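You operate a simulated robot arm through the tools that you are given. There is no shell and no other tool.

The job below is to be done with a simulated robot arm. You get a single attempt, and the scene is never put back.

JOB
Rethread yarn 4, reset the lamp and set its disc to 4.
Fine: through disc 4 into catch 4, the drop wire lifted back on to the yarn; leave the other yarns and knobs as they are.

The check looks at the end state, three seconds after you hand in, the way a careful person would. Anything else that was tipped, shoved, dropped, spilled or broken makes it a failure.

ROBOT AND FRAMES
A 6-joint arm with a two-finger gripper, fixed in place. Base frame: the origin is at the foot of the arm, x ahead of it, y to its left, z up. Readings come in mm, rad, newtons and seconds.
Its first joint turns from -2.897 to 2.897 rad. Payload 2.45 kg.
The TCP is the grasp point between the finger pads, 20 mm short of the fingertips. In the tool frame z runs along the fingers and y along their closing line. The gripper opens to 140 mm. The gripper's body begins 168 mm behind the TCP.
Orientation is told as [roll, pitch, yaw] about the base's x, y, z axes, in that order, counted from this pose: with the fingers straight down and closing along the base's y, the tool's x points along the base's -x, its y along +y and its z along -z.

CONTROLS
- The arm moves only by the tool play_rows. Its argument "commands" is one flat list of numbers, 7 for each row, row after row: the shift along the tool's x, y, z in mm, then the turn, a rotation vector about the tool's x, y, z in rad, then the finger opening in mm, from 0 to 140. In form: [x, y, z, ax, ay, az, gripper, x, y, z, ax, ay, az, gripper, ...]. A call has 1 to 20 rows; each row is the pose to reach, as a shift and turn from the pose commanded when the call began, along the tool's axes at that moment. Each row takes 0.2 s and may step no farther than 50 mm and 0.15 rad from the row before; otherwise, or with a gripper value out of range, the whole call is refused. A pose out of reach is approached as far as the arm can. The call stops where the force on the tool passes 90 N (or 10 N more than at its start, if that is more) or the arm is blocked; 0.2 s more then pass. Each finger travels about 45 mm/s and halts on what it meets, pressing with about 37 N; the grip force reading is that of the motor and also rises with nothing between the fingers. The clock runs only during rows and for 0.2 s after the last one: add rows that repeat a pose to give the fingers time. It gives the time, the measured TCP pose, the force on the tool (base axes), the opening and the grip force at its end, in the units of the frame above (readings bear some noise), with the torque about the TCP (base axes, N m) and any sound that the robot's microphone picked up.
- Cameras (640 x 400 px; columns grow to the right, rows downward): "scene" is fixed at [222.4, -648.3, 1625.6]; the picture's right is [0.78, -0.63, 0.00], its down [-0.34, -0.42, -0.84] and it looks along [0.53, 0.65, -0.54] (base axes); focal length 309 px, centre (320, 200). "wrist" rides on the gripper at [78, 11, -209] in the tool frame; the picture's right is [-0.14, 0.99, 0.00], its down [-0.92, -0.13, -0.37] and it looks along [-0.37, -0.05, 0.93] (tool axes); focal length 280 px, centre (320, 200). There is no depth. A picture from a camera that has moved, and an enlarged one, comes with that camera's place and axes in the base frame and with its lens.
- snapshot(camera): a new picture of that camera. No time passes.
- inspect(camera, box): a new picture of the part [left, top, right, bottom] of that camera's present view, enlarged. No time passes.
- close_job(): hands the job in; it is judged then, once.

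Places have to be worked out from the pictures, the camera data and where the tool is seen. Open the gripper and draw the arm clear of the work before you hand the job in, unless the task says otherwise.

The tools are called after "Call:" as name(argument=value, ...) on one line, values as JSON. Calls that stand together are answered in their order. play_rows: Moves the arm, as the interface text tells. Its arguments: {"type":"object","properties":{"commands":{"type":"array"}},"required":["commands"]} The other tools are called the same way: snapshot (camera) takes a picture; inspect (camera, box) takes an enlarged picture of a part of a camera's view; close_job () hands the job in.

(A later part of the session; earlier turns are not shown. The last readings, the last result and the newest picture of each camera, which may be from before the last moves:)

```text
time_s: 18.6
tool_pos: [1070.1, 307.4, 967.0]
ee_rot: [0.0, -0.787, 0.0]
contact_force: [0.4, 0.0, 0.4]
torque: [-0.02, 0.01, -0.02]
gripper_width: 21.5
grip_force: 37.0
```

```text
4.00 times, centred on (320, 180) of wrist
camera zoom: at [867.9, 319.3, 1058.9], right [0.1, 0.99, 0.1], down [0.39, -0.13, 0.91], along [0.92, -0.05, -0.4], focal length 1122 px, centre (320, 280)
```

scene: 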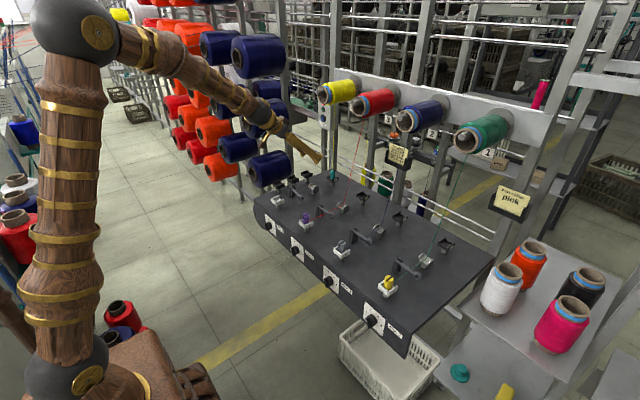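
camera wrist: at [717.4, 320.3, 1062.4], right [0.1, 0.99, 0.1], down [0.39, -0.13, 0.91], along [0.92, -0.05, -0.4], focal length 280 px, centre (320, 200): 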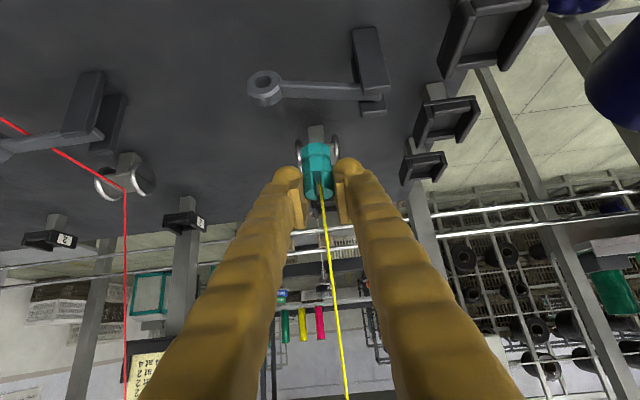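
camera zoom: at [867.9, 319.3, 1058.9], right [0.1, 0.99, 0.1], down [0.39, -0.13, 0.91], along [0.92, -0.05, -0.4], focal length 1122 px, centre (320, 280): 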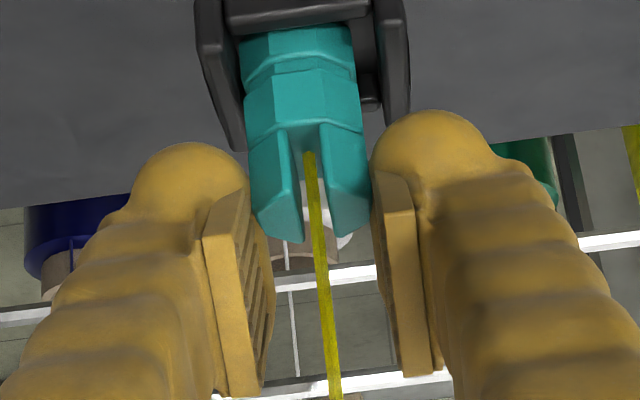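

Grip is now at the peg's top (foot ≈51 mm below TCP). I lift, carry back behind the disc and lower, then check clearance.

Call:
play_rows(commands=[-12, 0, -12, 0, 0, 0, 16, -24, 0, -24, 0, 0, 0, 16, -31.8, 0, -31.8, 0, 0, 0, 16, -10, 0, -54, 0, 0, 0, 16, 20.5, 0, -84.1, 0, 0, 0, 16, 20.5, 0, -84.1, 0, 0, 0, 16, 33, 0, -71.6, 0, 0, 0, 16, 46.7, 0, -58, 0, 0, 0, 16, 46.7, 0, -58, 0, 0, 0, 16])

Call:
inspect(camera="wrist", box=[240, 80, 400, 180])

Call:
inspect(camera="scene", box=[305, 160, 341, 190])

```text
time_s: 20.6
tool_pos: [995.2, 307.0, 973.5]
ee_rot: [-0.001, -0.786, -0.002]
contact_force: [1.7, 0.6, -1.1]
torque: [0.01, -0.02, 0.01]
gripper_width: 21.1
grip_force: 36.9
```

```text
4.00 times, centred on (320, 130) of wrist
camera zoom: at [793.1, 318.1, 1066.2], right [0.1, 0.99, 0.1], down [0.39, -0.13, 0.91], along [0.92, -0.05, -0.4], focal length 1122 px, centre (320, 480)
```

zoom: 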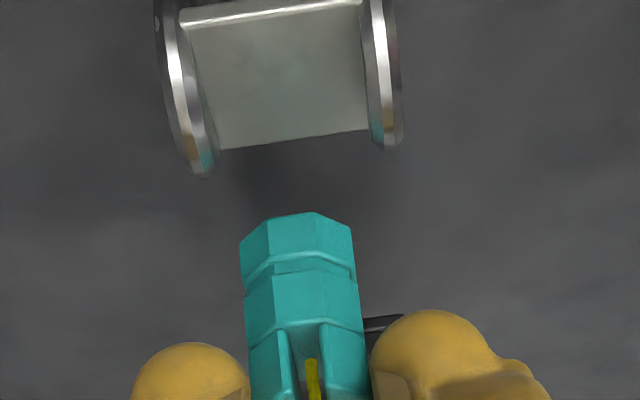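

```text
13.33 times, centred on (323, 175) of scene
camera zoom: at [222.4, -648.3, 1625.6], right [0.78, -0.63, 0.0], down [-0.34, -0.42, -0.84], along [0.53, 0.65, -0.54], focal length 4116 px, centre (280, 533)
```

zoom: 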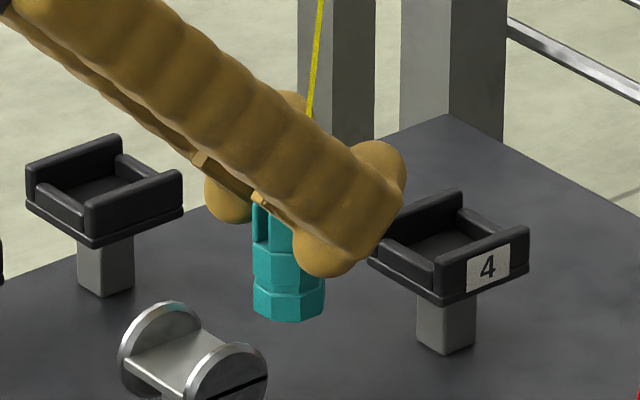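

Foot is ~7 mm above plate level and centred within 1.5 mm. I lower 4 mm more, shift +1.5 mm in y, and pass the peg forward through the disc.

Call:
play_rows(commands=[2.8, 1.5, 2.8, 0, 0, 0, 16, 8.5, 1.5, -2.8, 0, 0, 0, 16, 14.1, 1.5, -8.5, 0, 0, 0, 16, 19.8, 1.5, -14.1, 0, 0, 0, 16, 25.5, 1.5, -19.8, 0, 0, 0, 16, 31.1, 1.5, -25.5, 0, 0, 0, 16, 36.8, 1.5, -31.1, 0, 0, 0, 16, 42.4, 1.5, -36.8, 0, 0, 0, 16, 48.1, 1.5, -42.4, 0, 0, 0, 16, 53.7, 1.5, -48.1, 0, 0, 0, 16, 58, 1.5, -52.3, 0, 0, 0, 16, 58, 1.5, -52.3, 0, 0, 0, 16])

Call:
inspect(camera="scene", box=[280, 145, 340, 205])

Call:
snapshot(camera="wrist")

Call:
inspect(camera="wrist", box=[280, 110, 360, 210])

```text
time_s: 23.2
tool_pos: [918.0, 307.9, 971.8]
ee_rot: [0.0, -0.786, 0.0]
contact_force: [0.8, -0.1, -0.5]
torque: [0.0, -0.03, -0.01]
gripper_width: 21.2
grip_force: 36.6
```

```text
6.67 times, centred on (310, 175) of scene
camera zoom: at [222.4, -648.3, 1625.6], right [0.78, -0.63, 0.0], down [-0.34, -0.42, -0.84], along [0.53, 0.65, -0.54], focal length 2058 px, centre (387, 367)
```

zoom: 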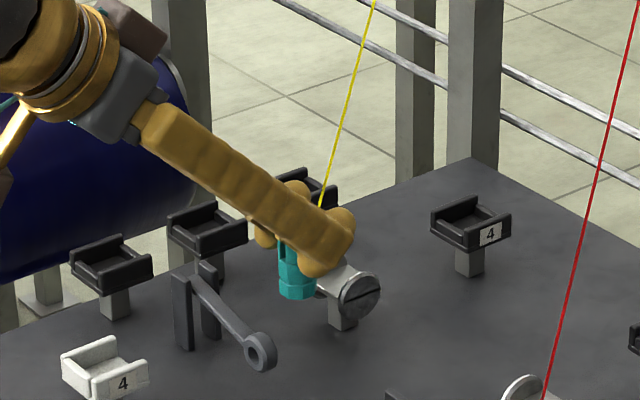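

```text
taken
camera wrist: at [715.4, 321.1, 1063.4], right [0.1, 0.99, 0.1], down [0.39, -0.13, 0.91], along [0.92, -0.05, -0.4], focal length 280 px, centre (320, 200)
```

wrist: 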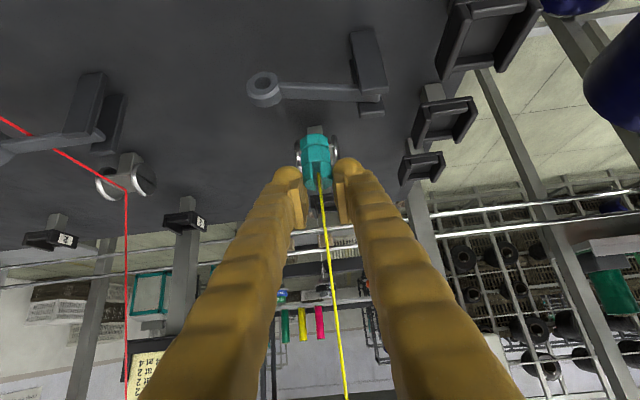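

```text
4.00 times, centred on (320, 160) of wrist
camera zoom: at [715.4, 321.1, 1063.4], right [0.1, 0.99, 0.1], down [0.39, -0.13, 0.91], along [0.92, -0.05, -0.4], focal length 1122 px, centre (320, 360)
```

zoom: 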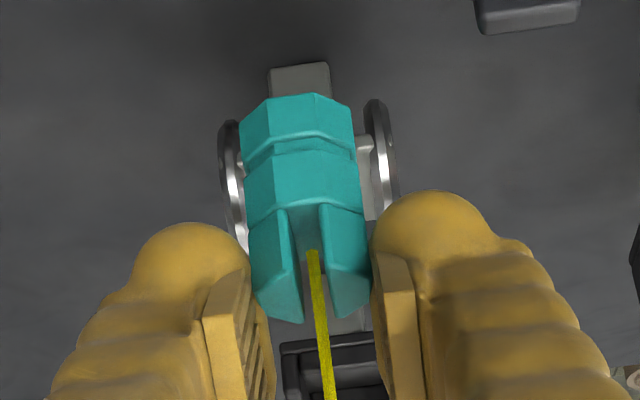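

The yarn still runs straight from spool to peg (tie point now ≈934, flange top ≈938). I move the peg back over the plate centre and lower gently in small steps to see how low it can go.

Call:
play_rows(commands=[-7, 0, 7, 0, 0, 0, 16, -14, 0, 14, 0, 0, 0, 16, -21, 0, 21, 0, 0, 0, 16, -27.6, 0, 27.6, 0, 0, 0, 16, -26.9, 0, 28.3, 0, 0, 0, 16, -26.2, 0, 29, 0, 0, 0, 16, -26.2, 0, 29, 0, 0, 0, 16])

Call:
inspect(camera="scene", box=[300, 165, 336, 195])

Call:
inspect(camera="wrist", box=[280, 110, 360, 210])

```text
time_s: 24.8
tool_pos: [957.9, 308.1, 969.1]
ee_rot: [-0.001, -0.787, 0.001]
contact_force: [1.0, 0.2, -0.5]
torque: [-0.02, -0.02, 0.0]
gripper_width: 21.3
grip_force: 36.4
```

```text
13.33 times, centred on (318, 180) of scene
camera zoom: at [222.4, -648.3, 1625.6], right [0.78, -0.63, 0.0], down [-0.34, -0.42, -0.84], along [0.53, 0.65, -0.54], focal length 4116 px, centre (347, 467)
```

zoom: 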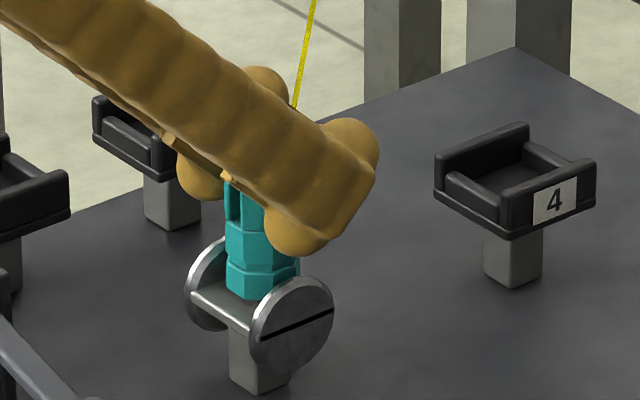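

```text
4.00 times, centred on (320, 160) of wrist
camera zoom: at [754.9, 321.1, 1061.2], right [0.1, 0.99, 0.1], down [0.39, -0.13, 0.91], along [0.92, -0.05, -0.4], focal length 1122 px, centre (320, 360)
```

zoom: 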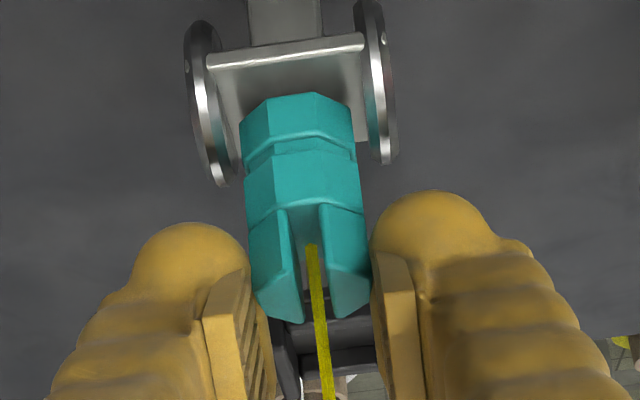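

The peg hangs between the flanges with no contact yet. I lower 2–3 mm further in small steps watching the force.

Call:
play_rows(commands=[0.7, 0, 0.7, 0, 0, 0, 16, 1.4, 0, 1.4, 0, 0, 0, 16, 1.4, 0, 1.4, 0, 0, 0, 16])

Call:
play_rows(commands=[0.7, 0, 0.7, 0, 0, 0, 16, 0.7, 0, 0.7, 0, 0, 0, 16])

Call:
inspect(camera="scene", box=[300, 165, 336, 195])

```text
time_s: 25.6
tool_pos: [957.0, 307.8, 967.9]
ee_rot: [0.001, -0.784, -0.001]
contact_force: [-0.3, 0.6, 1.3]
torque: [0.03, 0.0, -0.01]
gripper_width: 21.3
grip_force: 37.1
```

```text
time_s: 26.2
tool_pos: [957.2, 307.7, 966.6]
ee_rot: [0.0, -0.786, -0.001]
contact_force: [-0.2, 0.3, 0.3]
torque: [-0.01, 0.02, 0.02]
gripper_width: 21.2
grip_force: 36.7
```

```text
13.33 times, centred on (318, 180) of scene
camera zoom: at [222.4, -648.3, 1625.6], right [0.78, -0.63, 0.0], down [-0.34, -0.42, -0.84], along [0.53, 0.65, -0.54], focal length 4116 px, centre (347, 467)
```

zoom: 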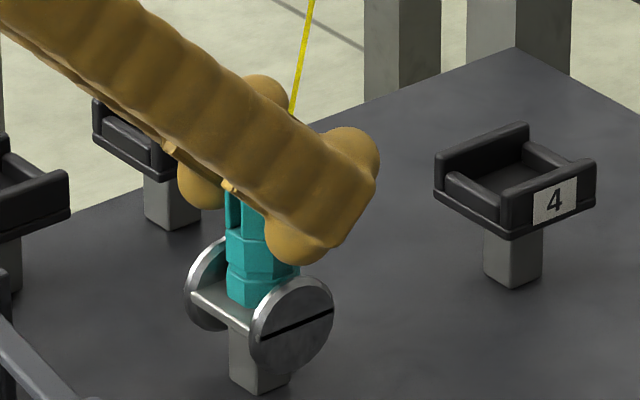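

Still free. I lower 1.5 mm more, then draw the peg back to x≈990 and forward again through the disc to x≈915 at this low height.

Call:
play_rows(commands=[1.1, 0, 1.1, 0, 0, 0, 16, -4.6, 0, 6.8, 0, 0, 0, 16, -10.2, 0, 12.4, 0, 0, 0, 16, -15.9, 0, 18.1, 0, 0, 0, 16, -21.5, 0, 23.7, 0, 0, 0, 16, -21.5, 0, 23.7, 0, 0, 0, 16])

Call:
play_rows(commands=[5.7, 0, -5.7, 0, 0, 0, 16, 11.3, 0, -11.3, 0, 0, 0, 16, 17, 0, -17, 0, 0, 0, 16, 22.6, 0, -22.6, 0, 0, 0, 16, 28.3, 0, -28.3, 0, 0, 0, 16, 33.9, 0, -33.9, 0, 0, 0, 16, 39.6, 0, -39.6, 0, 0, 0, 16, 45.3, 0, -45.3, 0, 0, 0, 16, 50.9, 0, -50.9, 0, 0, 0, 16, 50.9, 0, -50.9, 0, 0, 0, 16])

Call:
inspect(camera="scene", box=[280, 145, 340, 205])

```text
time_s: 27.6
tool_pos: [988.8, 307.7, 965.3]
ee_rot: [-0.002, -0.786, -0.001]
contact_force: [0.1, 0.2, -0.1]
torque: [-0.02, 0.01, 0.04]
gripper_width: 20.8
grip_force: 37.3
```

```text
time_s: 29.8
tool_pos: [915.8, 308.1, 966.3]
ee_rot: [0.001, -0.786, 0.002]
contact_force: [-0.2, -0.4, -0.7]
torque: [-0.01, -0.01, 0.03]
gripper_width: 21.0
grip_force: 37.4
```

```text
6.67 times, centred on (310, 175) of scene
camera zoom: at [222.4, -648.3, 1625.6], right [0.78, -0.63, 0.0], down [-0.34, -0.42, -0.84], along [0.53, 0.65, -0.54], focal length 2058 px, centre (387, 367)
```

zoom: 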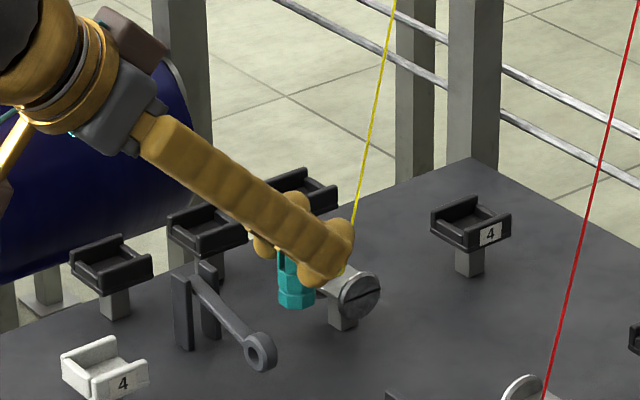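

The yarn now bends at disc 4 — it is threaded through the disc. I raise the peg ~19 mm to clear the fallen wire and move it toward the catch, stopping at x≈830 to look.

Call:
play_rows(commands=[1.4, 0, -12.7, 0, 0, 0, 16, 0.7, 0, -27.6, 0, 0, 0, 16, 16.3, 0, -43.1, 0, 0, 0, 16, 31.8, 0, -58.7, 0, 0, 0, 16, 47.4, 0, -74.2, 0, 0, 0, 16, 47.4, 0, -74.2, 0, 0, 0, 16])

Call:
inspect(camera="scene", box=[260, 155, 340, 215])

Call:
snapshot(camera="wrist")

Call:
inspect(camera="wrist", box=[240, 60, 400, 200])

```text
time_s: 31.2
tool_pos: [831.1, 308.6, 982.4]
ee_rot: [-0.001, -0.785, 0.0]
contact_force: [0.1, -0.1, 0.5]
torque: [0.01, -0.02, 0.02]
gripper_width: 21.1
grip_force: 36.8
```

```text
6.67 times, centred on (300, 185) of scene
camera zoom: at [222.4, -648.3, 1625.6], right [0.78, -0.63, 0.0], down [-0.34, -0.42, -0.84], along [0.53, 0.65, -0.54], focal length 2058 px, centre (453, 300)
```

zoom: 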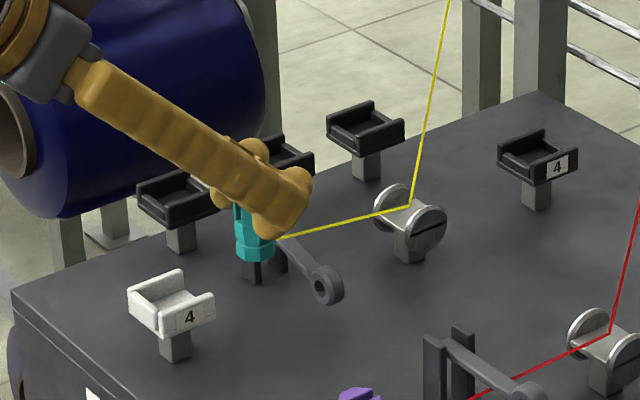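

```text
taken
camera wrist: at [628.3, 320.8, 1074.7], right [0.1, 0.99, 0.1], down [0.39, -0.13, 0.91], along [0.92, -0.05, -0.4], focal length 280 px, centre (320, 200)
```

wrist: 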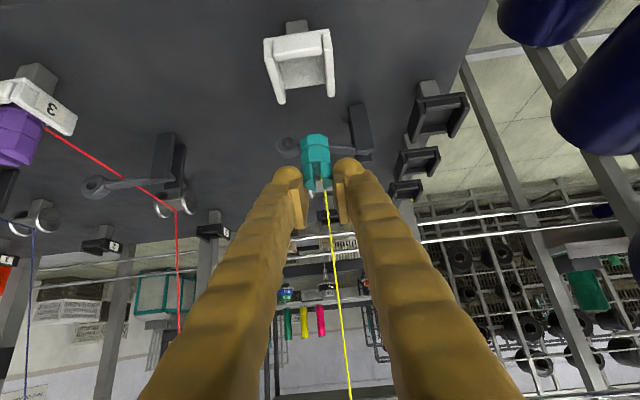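

```text
2.86 times, centred on (320, 130) of wrist
camera zoom: at [628.3, 320.8, 1074.7], right [0.1, 0.99, 0.1], down [0.39, -0.13, 0.91], along [0.92, -0.05, -0.4], focal length 801 px, centre (320, 400)
```

zoom: 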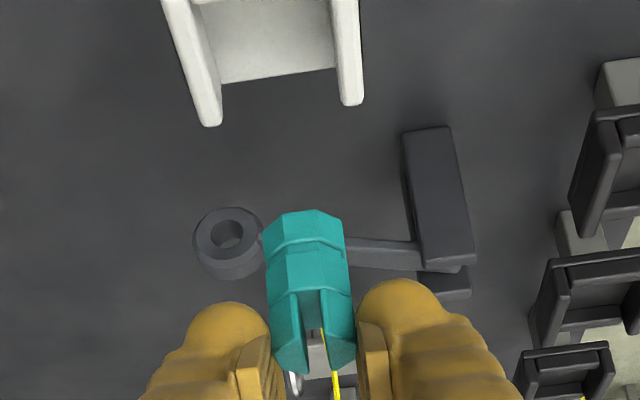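

Threaded yarn follows, and the peg is aligned in y with catch 4. I move it over the catch centre (x≈769) slightly higher and look again.

Call:
play_rows(commands=[6, 0, -14, 0, 0, 0, 16, 17.7, 0, -24.7, 0, 0, 0, 16, 29, 0, -36, 0, 0, 0, 16, 40.3, 0, -47.4, 0, 0, 0, 16, 40.3, 0, -47.4, 0, 0, 0, 16])

Call:
inspect(camera="scene", box=[262, 180, 298, 210])

Call:
inspect(camera="scene", box=[250, 155, 330, 215])

Call:
inspect(camera="wrist", box=[260, 100, 380, 200])

```text
time_s: 32.4
tool_pos: [767.9, 309.7, 988.7]
ee_rot: [-0.001, -0.785, -0.002]
contact_force: [0.4, -0.2, -0.2]
torque: [0.0, 0.02, 0.01]
gripper_width: 21.1
grip_force: 36.8
```

```text
13.33 times, centred on (280, 195) of scene
camera zoom: at [222.4, -648.3, 1625.6], right [0.78, -0.63, 0.0], down [-0.34, -0.42, -0.84], along [0.53, 0.65, -0.54], focal length 4116 px, centre (853, 267)
```

zoom: 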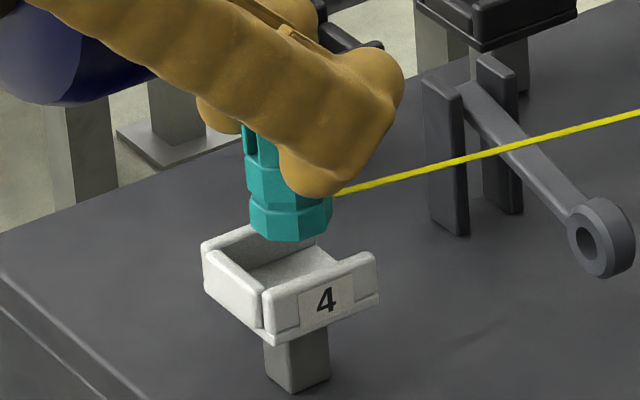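

```text
6.67 times, centred on (290, 185) of scene
camera zoom: at [222.4, -648.3, 1625.6], right [0.78, -0.63, 0.0], down [-0.34, -0.42, -0.84], along [0.53, 0.65, -0.54], focal length 2058 px, centre (520, 300)
```

zoom: 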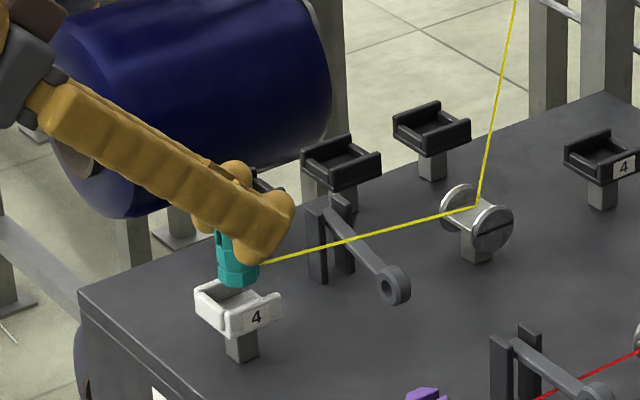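

```text
4.00 times, centred on (320, 150) of wrist
camera zoom: at [566.0, 321.8, 1079.7], right [0.1, 0.99, 0.1], down [0.39, -0.13, 0.91], along [0.92, -0.05, -0.4], focal length 1122 px, centre (320, 400)
```

zoom: 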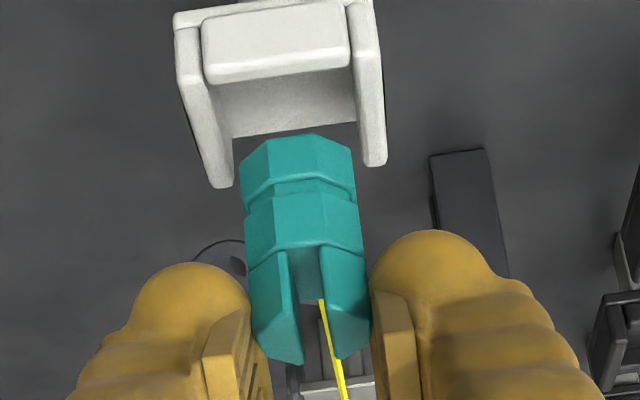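

Peg is centred over the catch (y about 1 mm high). I shift −1 mm in y and lower 19 mm toward the catch floor.

Call:
play_rows(commands=[3.5, -1, 3.5, 0, 0, 0, 16, 7, -1, 7, 0, 0, 0, 16, 10, -1, 10, 0, 0, 0, 16, 12, -1, 12, 0, 0, 0, 16, 13.4, -1, 13.4, 0, 0, 0, 16, 13.4, -1, 13.4, 0, 0, 0, 16])

Call:
inspect(camera="scene", box=[262, 180, 298, 210])

Call:
inspect(camera="wrist", box=[260, 100, 380, 200])

```text
time_s: 33.8
tool_pos: [768.0, 306.6, 968.9]
ee_rot: [0.0, -0.785, 0.001]
contact_force: [-0.1, 0.2, -1.2]
torque: [0.01, -0.03, -0.02]
gripper_width: 21.5
grip_force: 37.1
```

```text
13.33 times, centred on (280, 195) of scene
camera zoom: at [222.4, -648.3, 1625.6], right [0.78, -0.63, 0.0], down [-0.34, -0.42, -0.84], along [0.53, 0.65, -0.54], focal length 4116 px, centre (853, 267)
```

zoom: 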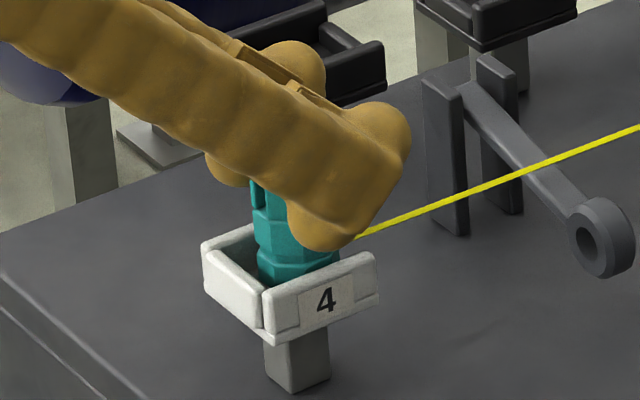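

```text
4.00 times, centred on (320, 150) of wrist
camera zoom: at [565.8, 319.5, 1061.5], right [0.1, 0.99, 0.1], down [0.39, -0.13, 0.91], along [0.92, -0.05, -0.4], focal length 1122 px, centre (320, 400)
```

zoom: 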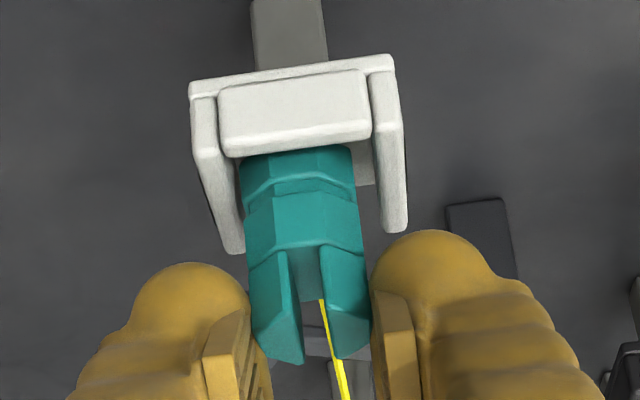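

The peg is in the catch but close to the −y wall; I shift +2 mm and lower the last 2 mm, watching force.

Call:
play_rows(commands=[0, 1, 0, 0, 0, 0, 16, 0, 2, 0, 0, 0, 0, 16, 0.7, 2, 0.7, 0, 0, 0, 16, 1.4, 2, 1.4, 0, 0, 0, 16, 1.4, 2, 1.4, 0, 0, 0, 16])

Call:
inspect(camera="wrist", box=[260, 100, 380, 200])

```text
time_s: 35.0
tool_pos: [767.7, 309.7, 968.9]
ee_rot: [0.001, -0.786, 0.0]
contact_force: [0.5, -0.6, 0.1]
torque: [-0.01, -0.05, -0.01]
gripper_width: 21.3
grip_force: 37.0
```

```text
4.00 times, centred on (320, 150) of wrist
camera zoom: at [566.0, 321.8, 1060.0], right [0.1, 0.99, 0.1], down [0.39, -0.13, 0.91], along [0.92, -0.05, -0.4], focal length 1122 px, centre (320, 400)
```

zoom: 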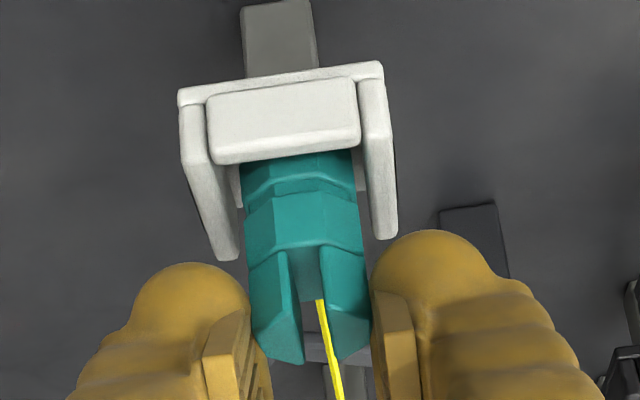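

Centred now with no contact. I lower another 2 mm in small steps.

Call:
play_rows(commands=[0.7, 0, 0.7, 0, 0, 0, 16, 0.7, 0, 0.7, 0, 0, 0, 16])

Call:
play_rows(commands=[0.7, 0, 0.7, 0, 0, 0, 16, 0.7, 0, 0.7, 0, 0, 0, 16])

Call:
inspect(camera="wrist", box=[260, 100, 380, 200])

Call:
inspect(camera="scene", box=[262, 180, 298, 210])

```text
time_s: 35.6
tool_pos: [769.8, 309.2, 967.8]
ee_rot: [0.0, -0.787, 0.001]
contact_force: [-0.9, 0.0, -0.4]
torque: [-0.01, -0.02, 0.0]
gripper_width: 21.1
grip_force: 36.8
```

```text
time_s: 36.2
tool_pos: [768.9, 310.5, 966.0]
ee_rot: [0.0, -0.785, 0.001]
contact_force: [0.6, -0.2, 0.9]
torque: [-0.01, -0.03, 0.0]
gripper_width: 21.2
grip_force: 37.4
```

```text
4.00 times, centred on (320, 150) of wrist
camera zoom: at [566.3, 322.1, 1057.6], right [0.1, 0.99, 0.1], down [0.39, -0.13, 0.91], along [0.92, -0.05, -0.4], focal length 1122 px, centre (320, 400)
```

zoom: 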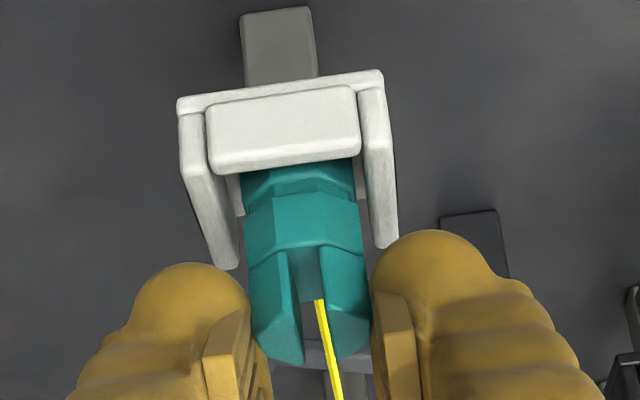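

```text
13.33 times, centred on (280, 195) of scene
camera zoom: at [222.4, -648.3, 1625.6], right [0.78, -0.63, 0.0], down [-0.34, -0.42, -0.84], along [0.53, 0.65, -0.54], focal length 4116 px, centre (853, 267)
```

zoom: 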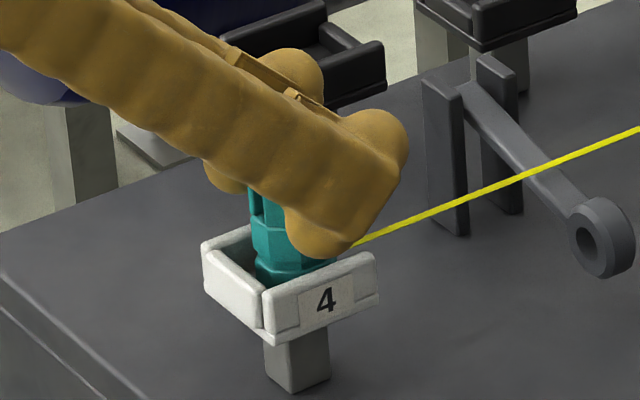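

The peg appears 1–2 mm above seated (comparing with purple peg 3). I lower 1.5 mm more, then open the fingers a bit.

Call:
play_rows(commands=[0.6, 0, 0.6, 0, 0, 0, 16, 1.1, 0, 1.1, 0, 0, 0, 16, 1.1, 0, 1.1, 0, 0, 0, 16])

Call:
play_rows(commands=[0, 0, 0, 0, 0, 0, 26, 0, 0, 0, 0, 0, 0, 34, 0, 0, 0, 0, 0, 0, 40, 0, 0, 0, 0, 0, 0, 40])

Call:
inspect(camera="wrist", box=[260, 100, 380, 200])

Call:
inspect(camera="scene", box=[262, 180, 298, 210])

```text
time_s: 37.0
tool_pos: [769.5, 309.5, 965.2]
ee_rot: [0.0, -0.787, 0.0]
contact_force: [-2.3, 0.7, 18.0]
torque: [-0.01, 0.16, 0.04]
gripper_width: 20.9
grip_force: 36.8
```

```text
time_s: 38.0
tool_pos: [768.4, 309.2, 964.9]
ee_rot: [0.0, -0.786, 0.001]
contact_force: [-0.1, -0.4, -0.9]
torque: [0.02, 0.01, -0.01]
gripper_width: 40.0
grip_force: 0.1
```

```text
4.00 times, centred on (320, 150) of wrist
camera zoom: at [566.7, 321.9, 1056.2], right [0.1, 0.99, 0.1], down [0.39, -0.13, 0.91], along [0.92, -0.05, -0.4], focal length 1122 px, centre (320, 400)
```

zoom: 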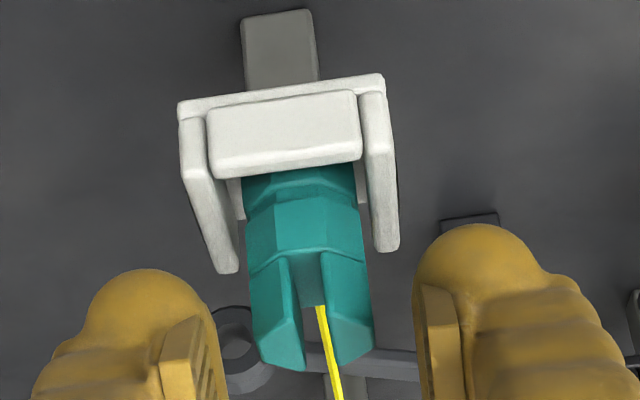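

```text
13.33 times, centred on (280, 195) of scene
camera zoom: at [222.4, -648.3, 1625.6], right [0.78, -0.63, 0.0], down [-0.34, -0.42, -0.84], along [0.53, 0.65, -0.54], focal length 4116 px, centre (853, 267)
```

zoom: 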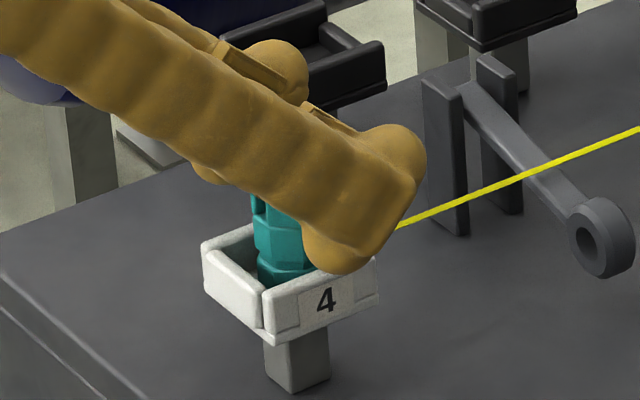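

Peg seated on the floor and released upright. I withdraw back along the tool axis and look.

Call:
play_rows(commands=[0, 0, -15, 0, 0, 0, 44, 0, 0, -35, 0, 0, 0, 50, 0, 0, -65, 0, 0, 0, 50, 0, 0, -100, 0, 0, 0, 50, 0, 0, -140, 0, 0, 0, 50, 0, 0, -140, 0, 0, 0, 50])

Call:
inspect(camera="scene", box=[255, 165, 335, 225])

Call:
snapshot(camera="wrist")

Call:
snapshot(camera="scene")

```text
time_s: 39.4
tool_pos: [671.4, 307.7, 1063.8]
ee_rot: [0.0, -0.785, 0.001]
contact_force: [0.7, 0.3, -0.1]
torque: [-0.02, 0.03, -0.02]
gripper_width: 50.3
grip_force: 0.1
```

```text
6.67 times, centred on (295, 195) of scene
camera zoom: at [222.4, -648.3, 1625.6], right [0.78, -0.63, 0.0], down [-0.34, -0.42, -0.84], along [0.53, 0.65, -0.54], focal length 2058 px, centre (487, 233)
```

zoom: 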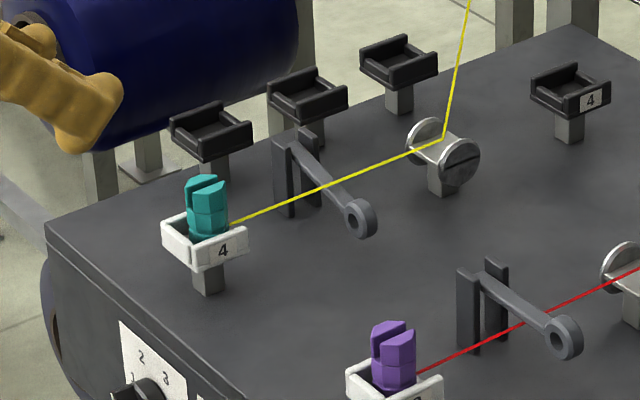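

```text
taken
camera wrist: at [468.3, 319.6, 1154.8], right [0.1, 0.99, 0.1], down [0.39, -0.13, 0.91], along [0.92, -0.05, -0.4], focal length 280 px, centre (320, 200)
```

wrist: 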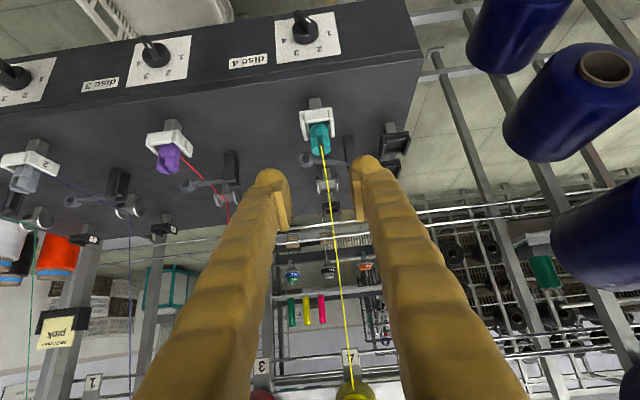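

```text
taken
```

scene: 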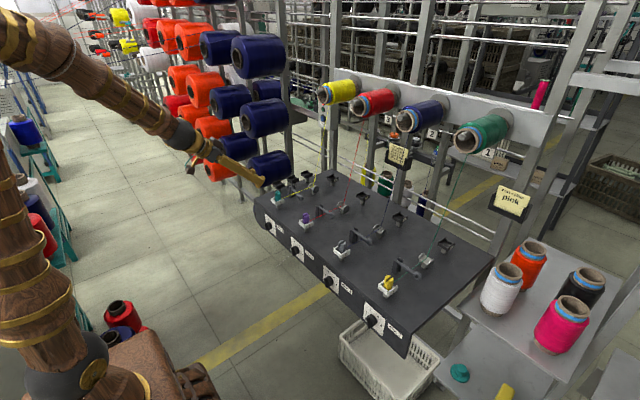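

Yarn 4 now runs spool → disc 4 → catch 4, but the drop wire still hangs below it. Next I lift the wire by its eye at about (866, 281, 911): first bring the tool back to pointing down, high above.

Call:
play_rows(commands=[-14, -3, 8, 0, 0.112, 0, 60, -28, -6, 17, 0, 0.224, 0, 60, -42, -9, 25, 0, 0.336, 0, 60, -56, -12, 34, 0, 0.448, 0, 60, -70, -15, 42, 0, 0.56, 0, 60, -84, -17, 50, 0, 0.672, 0, 60, -95, -18, 58.7, 0, 0.785, 0, 60, -95, -18, 58.7, 0, 0.785, 0, 60])

Call:
play_rows(commands=[-7, -1, 0, 0, 0, -0.14, 60, -14, -2, 0, 0, 0, -0.28, 60, -21, -3, 0, 0, 0, -0.42, 60, -28, -4, 0, 0, 0, -0.56, 60, -35, -5, 0, 0, 0, -0.7, 60, -42, -6, 0, 0, 0, -0.84, 60, -50, -7, 0, 0, 0, -0.98, 60, -58, -8, 0, 0, 0, -1.12, 60, -66, -9, 0, 0, 0, -1.26, 60, -74, -10, 0, 0, 0, -1.4, 60, -82, -12, 0, 0, 0, -1.54, 60, -86, -13, 0, 0, 0, -1.571, 60, -86, -13, 0, 0, 0, -1.571, 60])

Call:
snapshot(camera="wrist")

Call:
snapshot(camera="scene")

```text
time_s: 41.2
tool_pos: [779.7, 291.3, 1089.6]
ee_rot: [0.001, 0.001, 0.0]
contact_force: [0.6, -0.1, -1.3]
torque: [-0.03, -0.01, 0.0]
gripper_width: 60.2
grip_force: 0.1
```

```text
time_s: 44.0
tool_pos: [864.7, 278.3, 1089.2]
ee_rot: [0.0, 0.0, 1.572]
contact_force: [0.1, 0.5, 0.2]
torque: [-0.01, -0.04, 0.01]
gripper_width: 60.1
grip_force: 0.0
```

```text
taken
camera wrist: at [854.8, 201.5, 1297.2], right [-0.99, 0.14, 0.0], down [0.13, 0.92, 0.37], along [0.05, 0.37, -0.93], focal length 280 px, centre (320, 200)
```

wrist: 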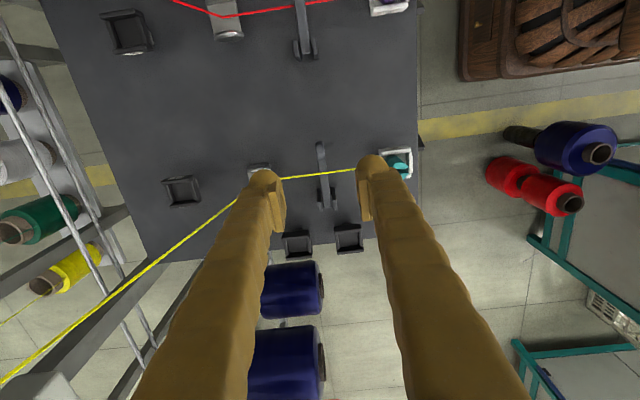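

```text
taken
```

scene: 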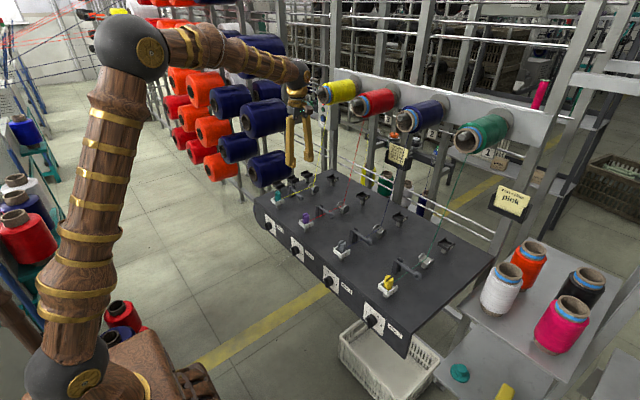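

Now a closer look at the wire from this pose.

Call:
inspect(camera="wrist", box=[280, 130, 370, 220])

```text
4.44 times, centred on (325, 175) of wrist
camera zoom: at [854.8, 201.5, 1297.2], right [-0.99, 0.14, 0.0], down [0.13, 0.92, 0.37], along [0.05, 0.37, -0.93], focal length 1246 px, centre (298, 311)
```

zoom: 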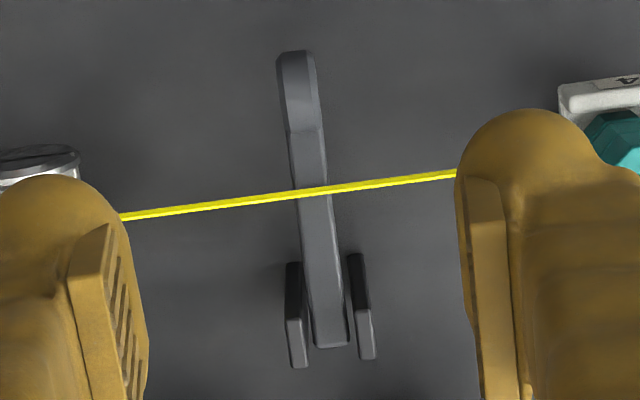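

The eye is at about (865.6, 281.7), right under the TCP. I descend with fingers open 60 mm to just above it.

Call:
play_rows(commands=[-0.5, -0.9, 40, 0, 0, 0, 60, -0.5, -0.9, 80, 0, 0, 0, 60, -0.5, -0.9, 120, 0, 0, 0, 60, -0.5, -0.9, 140, 0, 0, 0, 60, -0.5, -0.9, 140, 0, 0, 0, 60])

Call:
inspect(camera="wrist", box=[260, 110, 380, 230])

Call:
inspect(camera="scene", box=[275, 160, 335, 210])

```text
time_s: 45.2
tool_pos: [866.4, 276.4, 947.5]
ee_rot: [0.0, -0.001, 1.571]
contact_force: [-0.1, 0.2, -0.1]
torque: [0.01, 0.0, -0.02]
gripper_width: 60.1
grip_force: 0.1
```

```text
3.33 times, centred on (320, 170) of wrist
camera zoom: at [856.1, 200.8, 1155.8], right [-0.99, 0.14, 0.0], down [0.13, 0.92, 0.37], along [0.05, 0.37, -0.93], focal length 935 px, centre (320, 300)
```

zoom: 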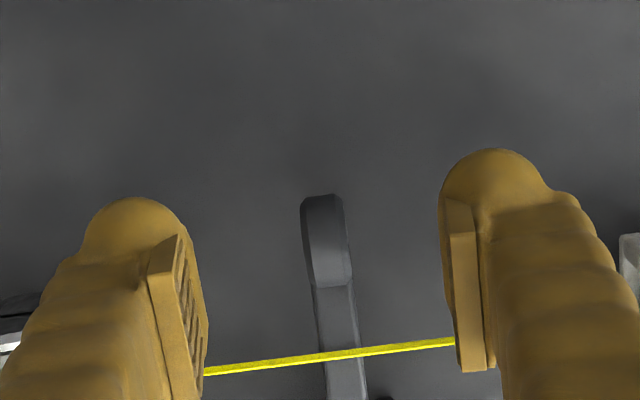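

```text
8.00 times, centred on (305, 185) of scene
camera zoom: at [222.4, -648.3, 1625.6], right [0.78, -0.63, 0.0], down [-0.34, -0.42, -0.84], along [0.53, 0.65, -0.54], focal length 2470 px, centre (440, 320)
```

zoom: 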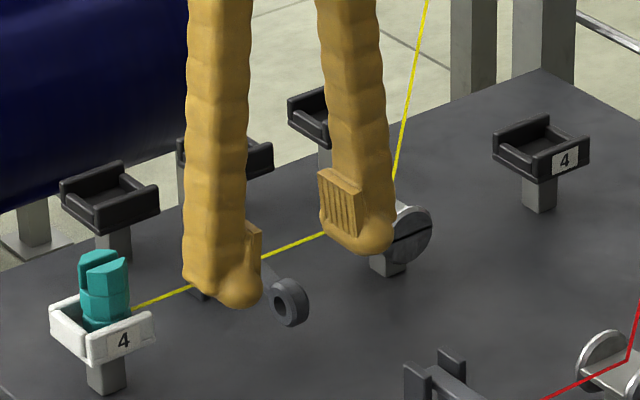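

Eye is centred between the fingers. I descend 32 mm so the pads bracket the eye and close gently.

Call:
play_rows(commands=[-1, 0, 15, 0, 0, 0, 60, -1, 0, 30, 0, 0, 0, 60, -1, 0, 33, 0, 0, 0, 50, -1, 0, 33, 0, 0, 0, 35, -1, 0, 33, 0, 0, 0, 20, -1, 0, 33, 0, 0, 0, 10, -1, 0, 33, 0, 0, 0, 10, -1, 0, 33, 0, 0, 0, 10])

Call:
inspect(camera="wrist", box=[260, 110, 380, 230])

Call:
inspect(camera="scene", box=[275, 160, 335, 210])

```text
time_s: 47.0
tool_pos: [866.4, 280.0, 916.5]
ee_rot: [0.002, 0.0, 1.57]
contact_force: [-7.2, 0.3, 0.2]
torque: [-0.04, 0.04, 0.07]
gripper_width: 14.0
grip_force: 3.4
```

```text
3.33 times, centred on (320, 170) of wrist
camera zoom: at [855.9, 203.0, 1123.7], right [-0.99, 0.14, 0.0], down [0.13, 0.92, 0.37], along [0.05, 0.37, -0.93], focal length 935 px, centre (320, 300)
```

zoom: 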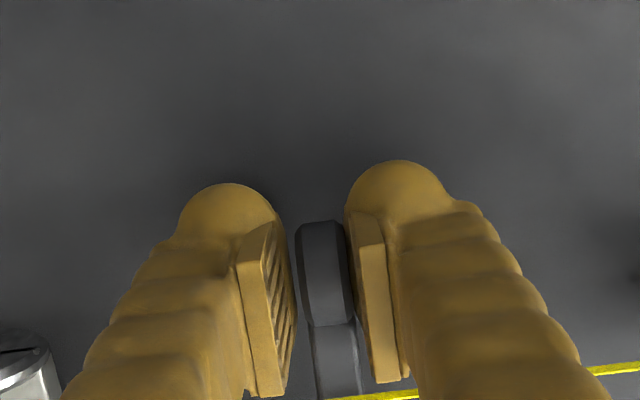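

```text
8.00 times, centred on (305, 185) of scene
camera zoom: at [222.4, -648.3, 1625.6], right [0.78, -0.63, 0.0], down [-0.34, -0.42, -0.84], along [0.53, 0.65, -0.54], focal length 2470 px, centre (440, 320)
```

zoom: 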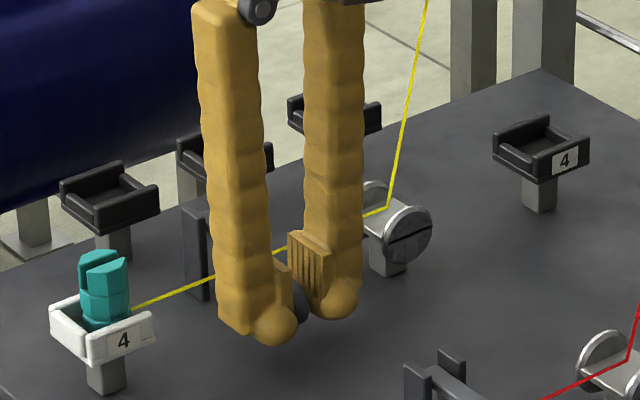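

Only the −x finger touches so far (7 N sideways). I shift 1.5 mm toward −x and let the fingers finish closing.

Call:
play_rows(commands=[0, 1.5, 0, 0, 0, 0, 10, 0, 1.5, 0, 0, 0, 0, 10, 0, 1.5, 0, 0, 0, 0, 10])

Call:
inspect(camera="wrist", box=[260, 110, 380, 230])

```text
time_s: 47.8
tool_pos: [865.2, 278.2, 916.6]
ee_rot: [-0.001, 0.001, 1.57]
contact_force: [5.0, 0.6, 0.9]
torque: [0.06, -0.04, 0.01]
gripper_width: 11.3
grip_force: 37.6
```

```text
3.33 times, centred on (320, 170) of wrist
camera zoom: at [854.4, 202.4, 1124.5], right [-0.99, 0.14, 0.0], down [0.13, 0.92, 0.37], along [0.05, 0.37, -0.93], focal length 935 px, centre (320, 300)
```

zoom: 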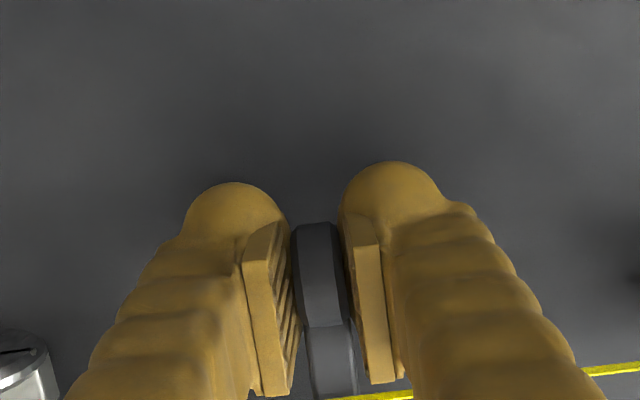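

Gripped (11.3 mm, 37 N). I lift the eye along its arc around the hinge by about 38 mm, above the yarn level.

Call:
play_rows(commands=[1.2, -0.3, -8, 0, 0, 0, 10, 2.3, -0.6, -15, 0, 0, 0, 10, 3, -0.6, -22, 0, 0, 0, 10, 2.7, -0.6, -30, 0, 0, 0, 10, 1.5, -0.6, -38, 0, 0, 0, 10, 1.5, -0.6, -38, 0, 0, 0, 10])

Call:
inspect(camera="wrist", box=[260, 110, 380, 230])

Call:
inspect(camera="scene", box=[275, 160, 335, 210])

```text
time_s: 49.2
tool_pos: [864.8, 279.4, 956.1]
ee_rot: [-0.003, 0.001, 1.569]
contact_force: [-4.4, 0.2, 0.6]
torque: [0.05, 0.04, 0.01]
gripper_width: 12.7
grip_force: 2.9
```

```text
3.33 times, centred on (320, 170) of wrist
camera zoom: at [855.0, 202.0, 1163.7], right [-0.99, 0.14, 0.0], down [0.13, 0.92, 0.37], along [0.05, 0.37, -0.93], focal length 935 px, centre (320, 300)
```

zoom: 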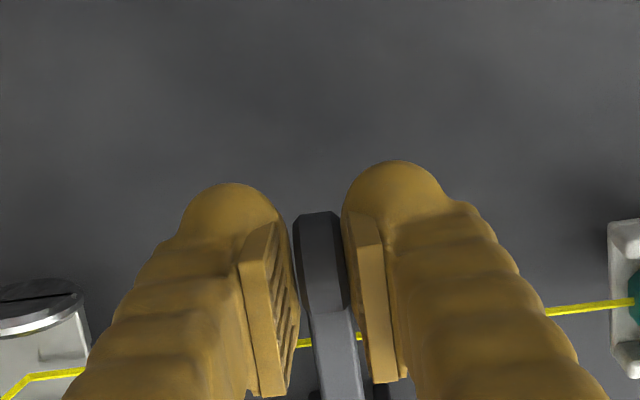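

```text
8.00 times, centred on (305, 185) of scene
camera zoom: at [222.4, -648.3, 1625.6], right [0.78, -0.63, 0.0], down [-0.34, -0.42, -0.84], along [0.53, 0.65, -0.54], focal length 2470 px, centre (440, 320)
```

zoom: 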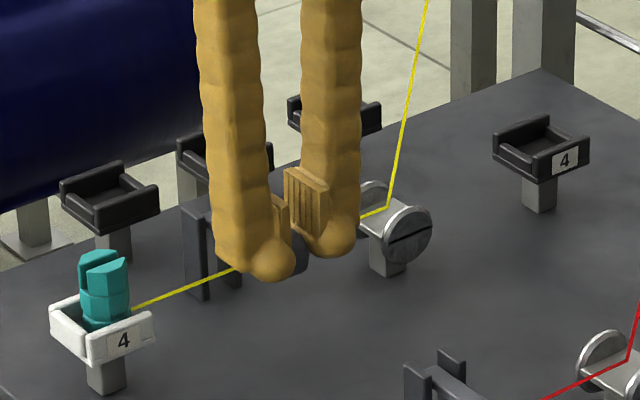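

The wire's arm now passes over the yarn in the wrist view. I open the fingers and let it settle on the yarn.

Call:
play_rows(commands=[0, 0, 0, 0, 0, 0, 25, 0, 0, 0, 0, 0, 0, 40, 0, 0, 0, 0, 0, 0, 50, 0, 0, 0, 0, 0, 0, 50, 0, 0, 0, 0, 0, 0, 50, 0, 0, 0, 0, 0, 0, 50])

Call:
inspect(camera="wrist", box=[260, 110, 380, 230])

Call:
inspect(camera="scene", box=[275, 160, 335, 210])

```text
time_s: 50.6
tool_pos: [865.1, 277.5, 954.9]
ee_rot: [0.001, 0.0, 1.572]
contact_force: [0.9, 0.1, -0.6]
torque: [0.01, 0.01, 0.01]
gripper_width: 49.9
grip_force: 0.0
```

```text
3.33 times, centred on (320, 170) of wrist
camera zoom: at [855.2, 201.7, 1162.9], right [-0.99, 0.14, 0.0], down [0.13, 0.92, 0.37], along [0.05, 0.37, -0.93], focal length 935 px, centre (320, 300)
```

zoom: 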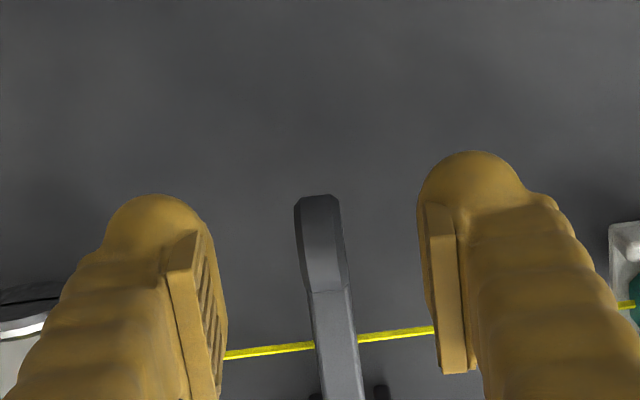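

```text
8.00 times, centred on (305, 185) of scene
camera zoom: at [222.4, -648.3, 1625.6], right [0.78, -0.63, 0.0], down [-0.34, -0.42, -0.84], along [0.53, 0.65, -0.54], focal length 2470 px, centre (440, 320)
```

zoom: 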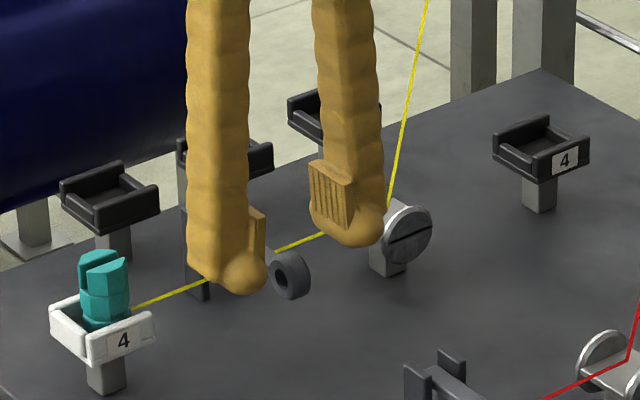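

The wire now lies on the yarn like the others. I withdraw straight up, then turn back to yaw 0 and move in front of the console to view knob 4.

Call:
play_rows(commands=[0, 0, -40, 0, 0, 0, 50, 0, 0, -80, 0, 0, 0, 50, 0, 0, -120, 0, 0, 0, 50, -2, 22, -130, 0, 0, 0.143, 50, -4, 44, -140, 0, 0, 0.286, 50, -6, 66, -150, 0, 0, 0.429, 50, -8, 90, -155, 0, 0, 0.572, 50, -10, 114, -155, 0, 0, 0.715, 50, -12, 138, -155, 0, 0, 0.858, 50, -14, 162, -155, 0, 0, 1.0, 50, -16, 186, -155, 0, 0, 1.143, 50, -18, 210, -155, 0, 0, 1.286, 50, -20, 230, -155, 0, 0, 1.429, 50, -22, 245, -155, 0, 0, 1.571, 50, -22, 245, -155, 0, 0, 1.571, 50])

Call:
inspect(camera="scene", box=[245, 170, 335, 260])

Call:
snapshot(camera="wrist")

Call:
snapshot(camera="scene")

```text
time_s: 53.8
tool_pos: [621.5, 300.3, 1108.5]
ee_rot: [0.0, 0.001, -0.002]
contact_force: [0.6, 0.4, 0.2]
torque: [0.0, 0.04, 0.01]
gripper_width: 50.1
grip_force: 0.0
```

```text
4.44 times, centred on (290, 215) of scene
camera zoom: at [222.4, -648.3, 1625.6], right [0.78, -0.63, 0.0], down [-0.34, -0.42, -0.84], along [0.53, 0.65, -0.54], focal length 1372 px, centre (453, 133)
```

zoom: 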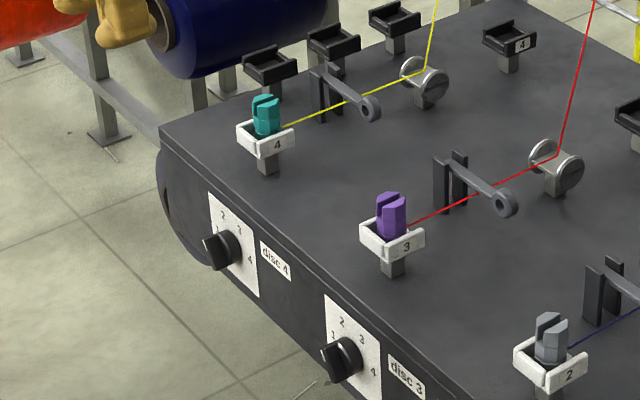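

```text
taken
camera wrist: at [543.1, 312.0, 1317.7], right [0.14, 0.99, 0.0], down [0.92, -0.13, 0.37], along [0.37, -0.05, -0.93], focal length 280 px, centre (320, 200)
```

wrist: 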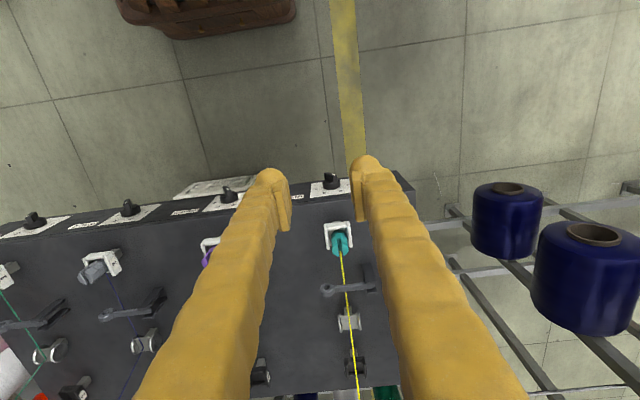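

```text
taken
```

scene: 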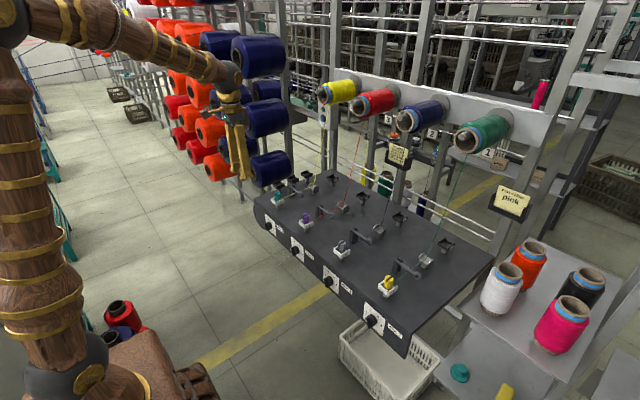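

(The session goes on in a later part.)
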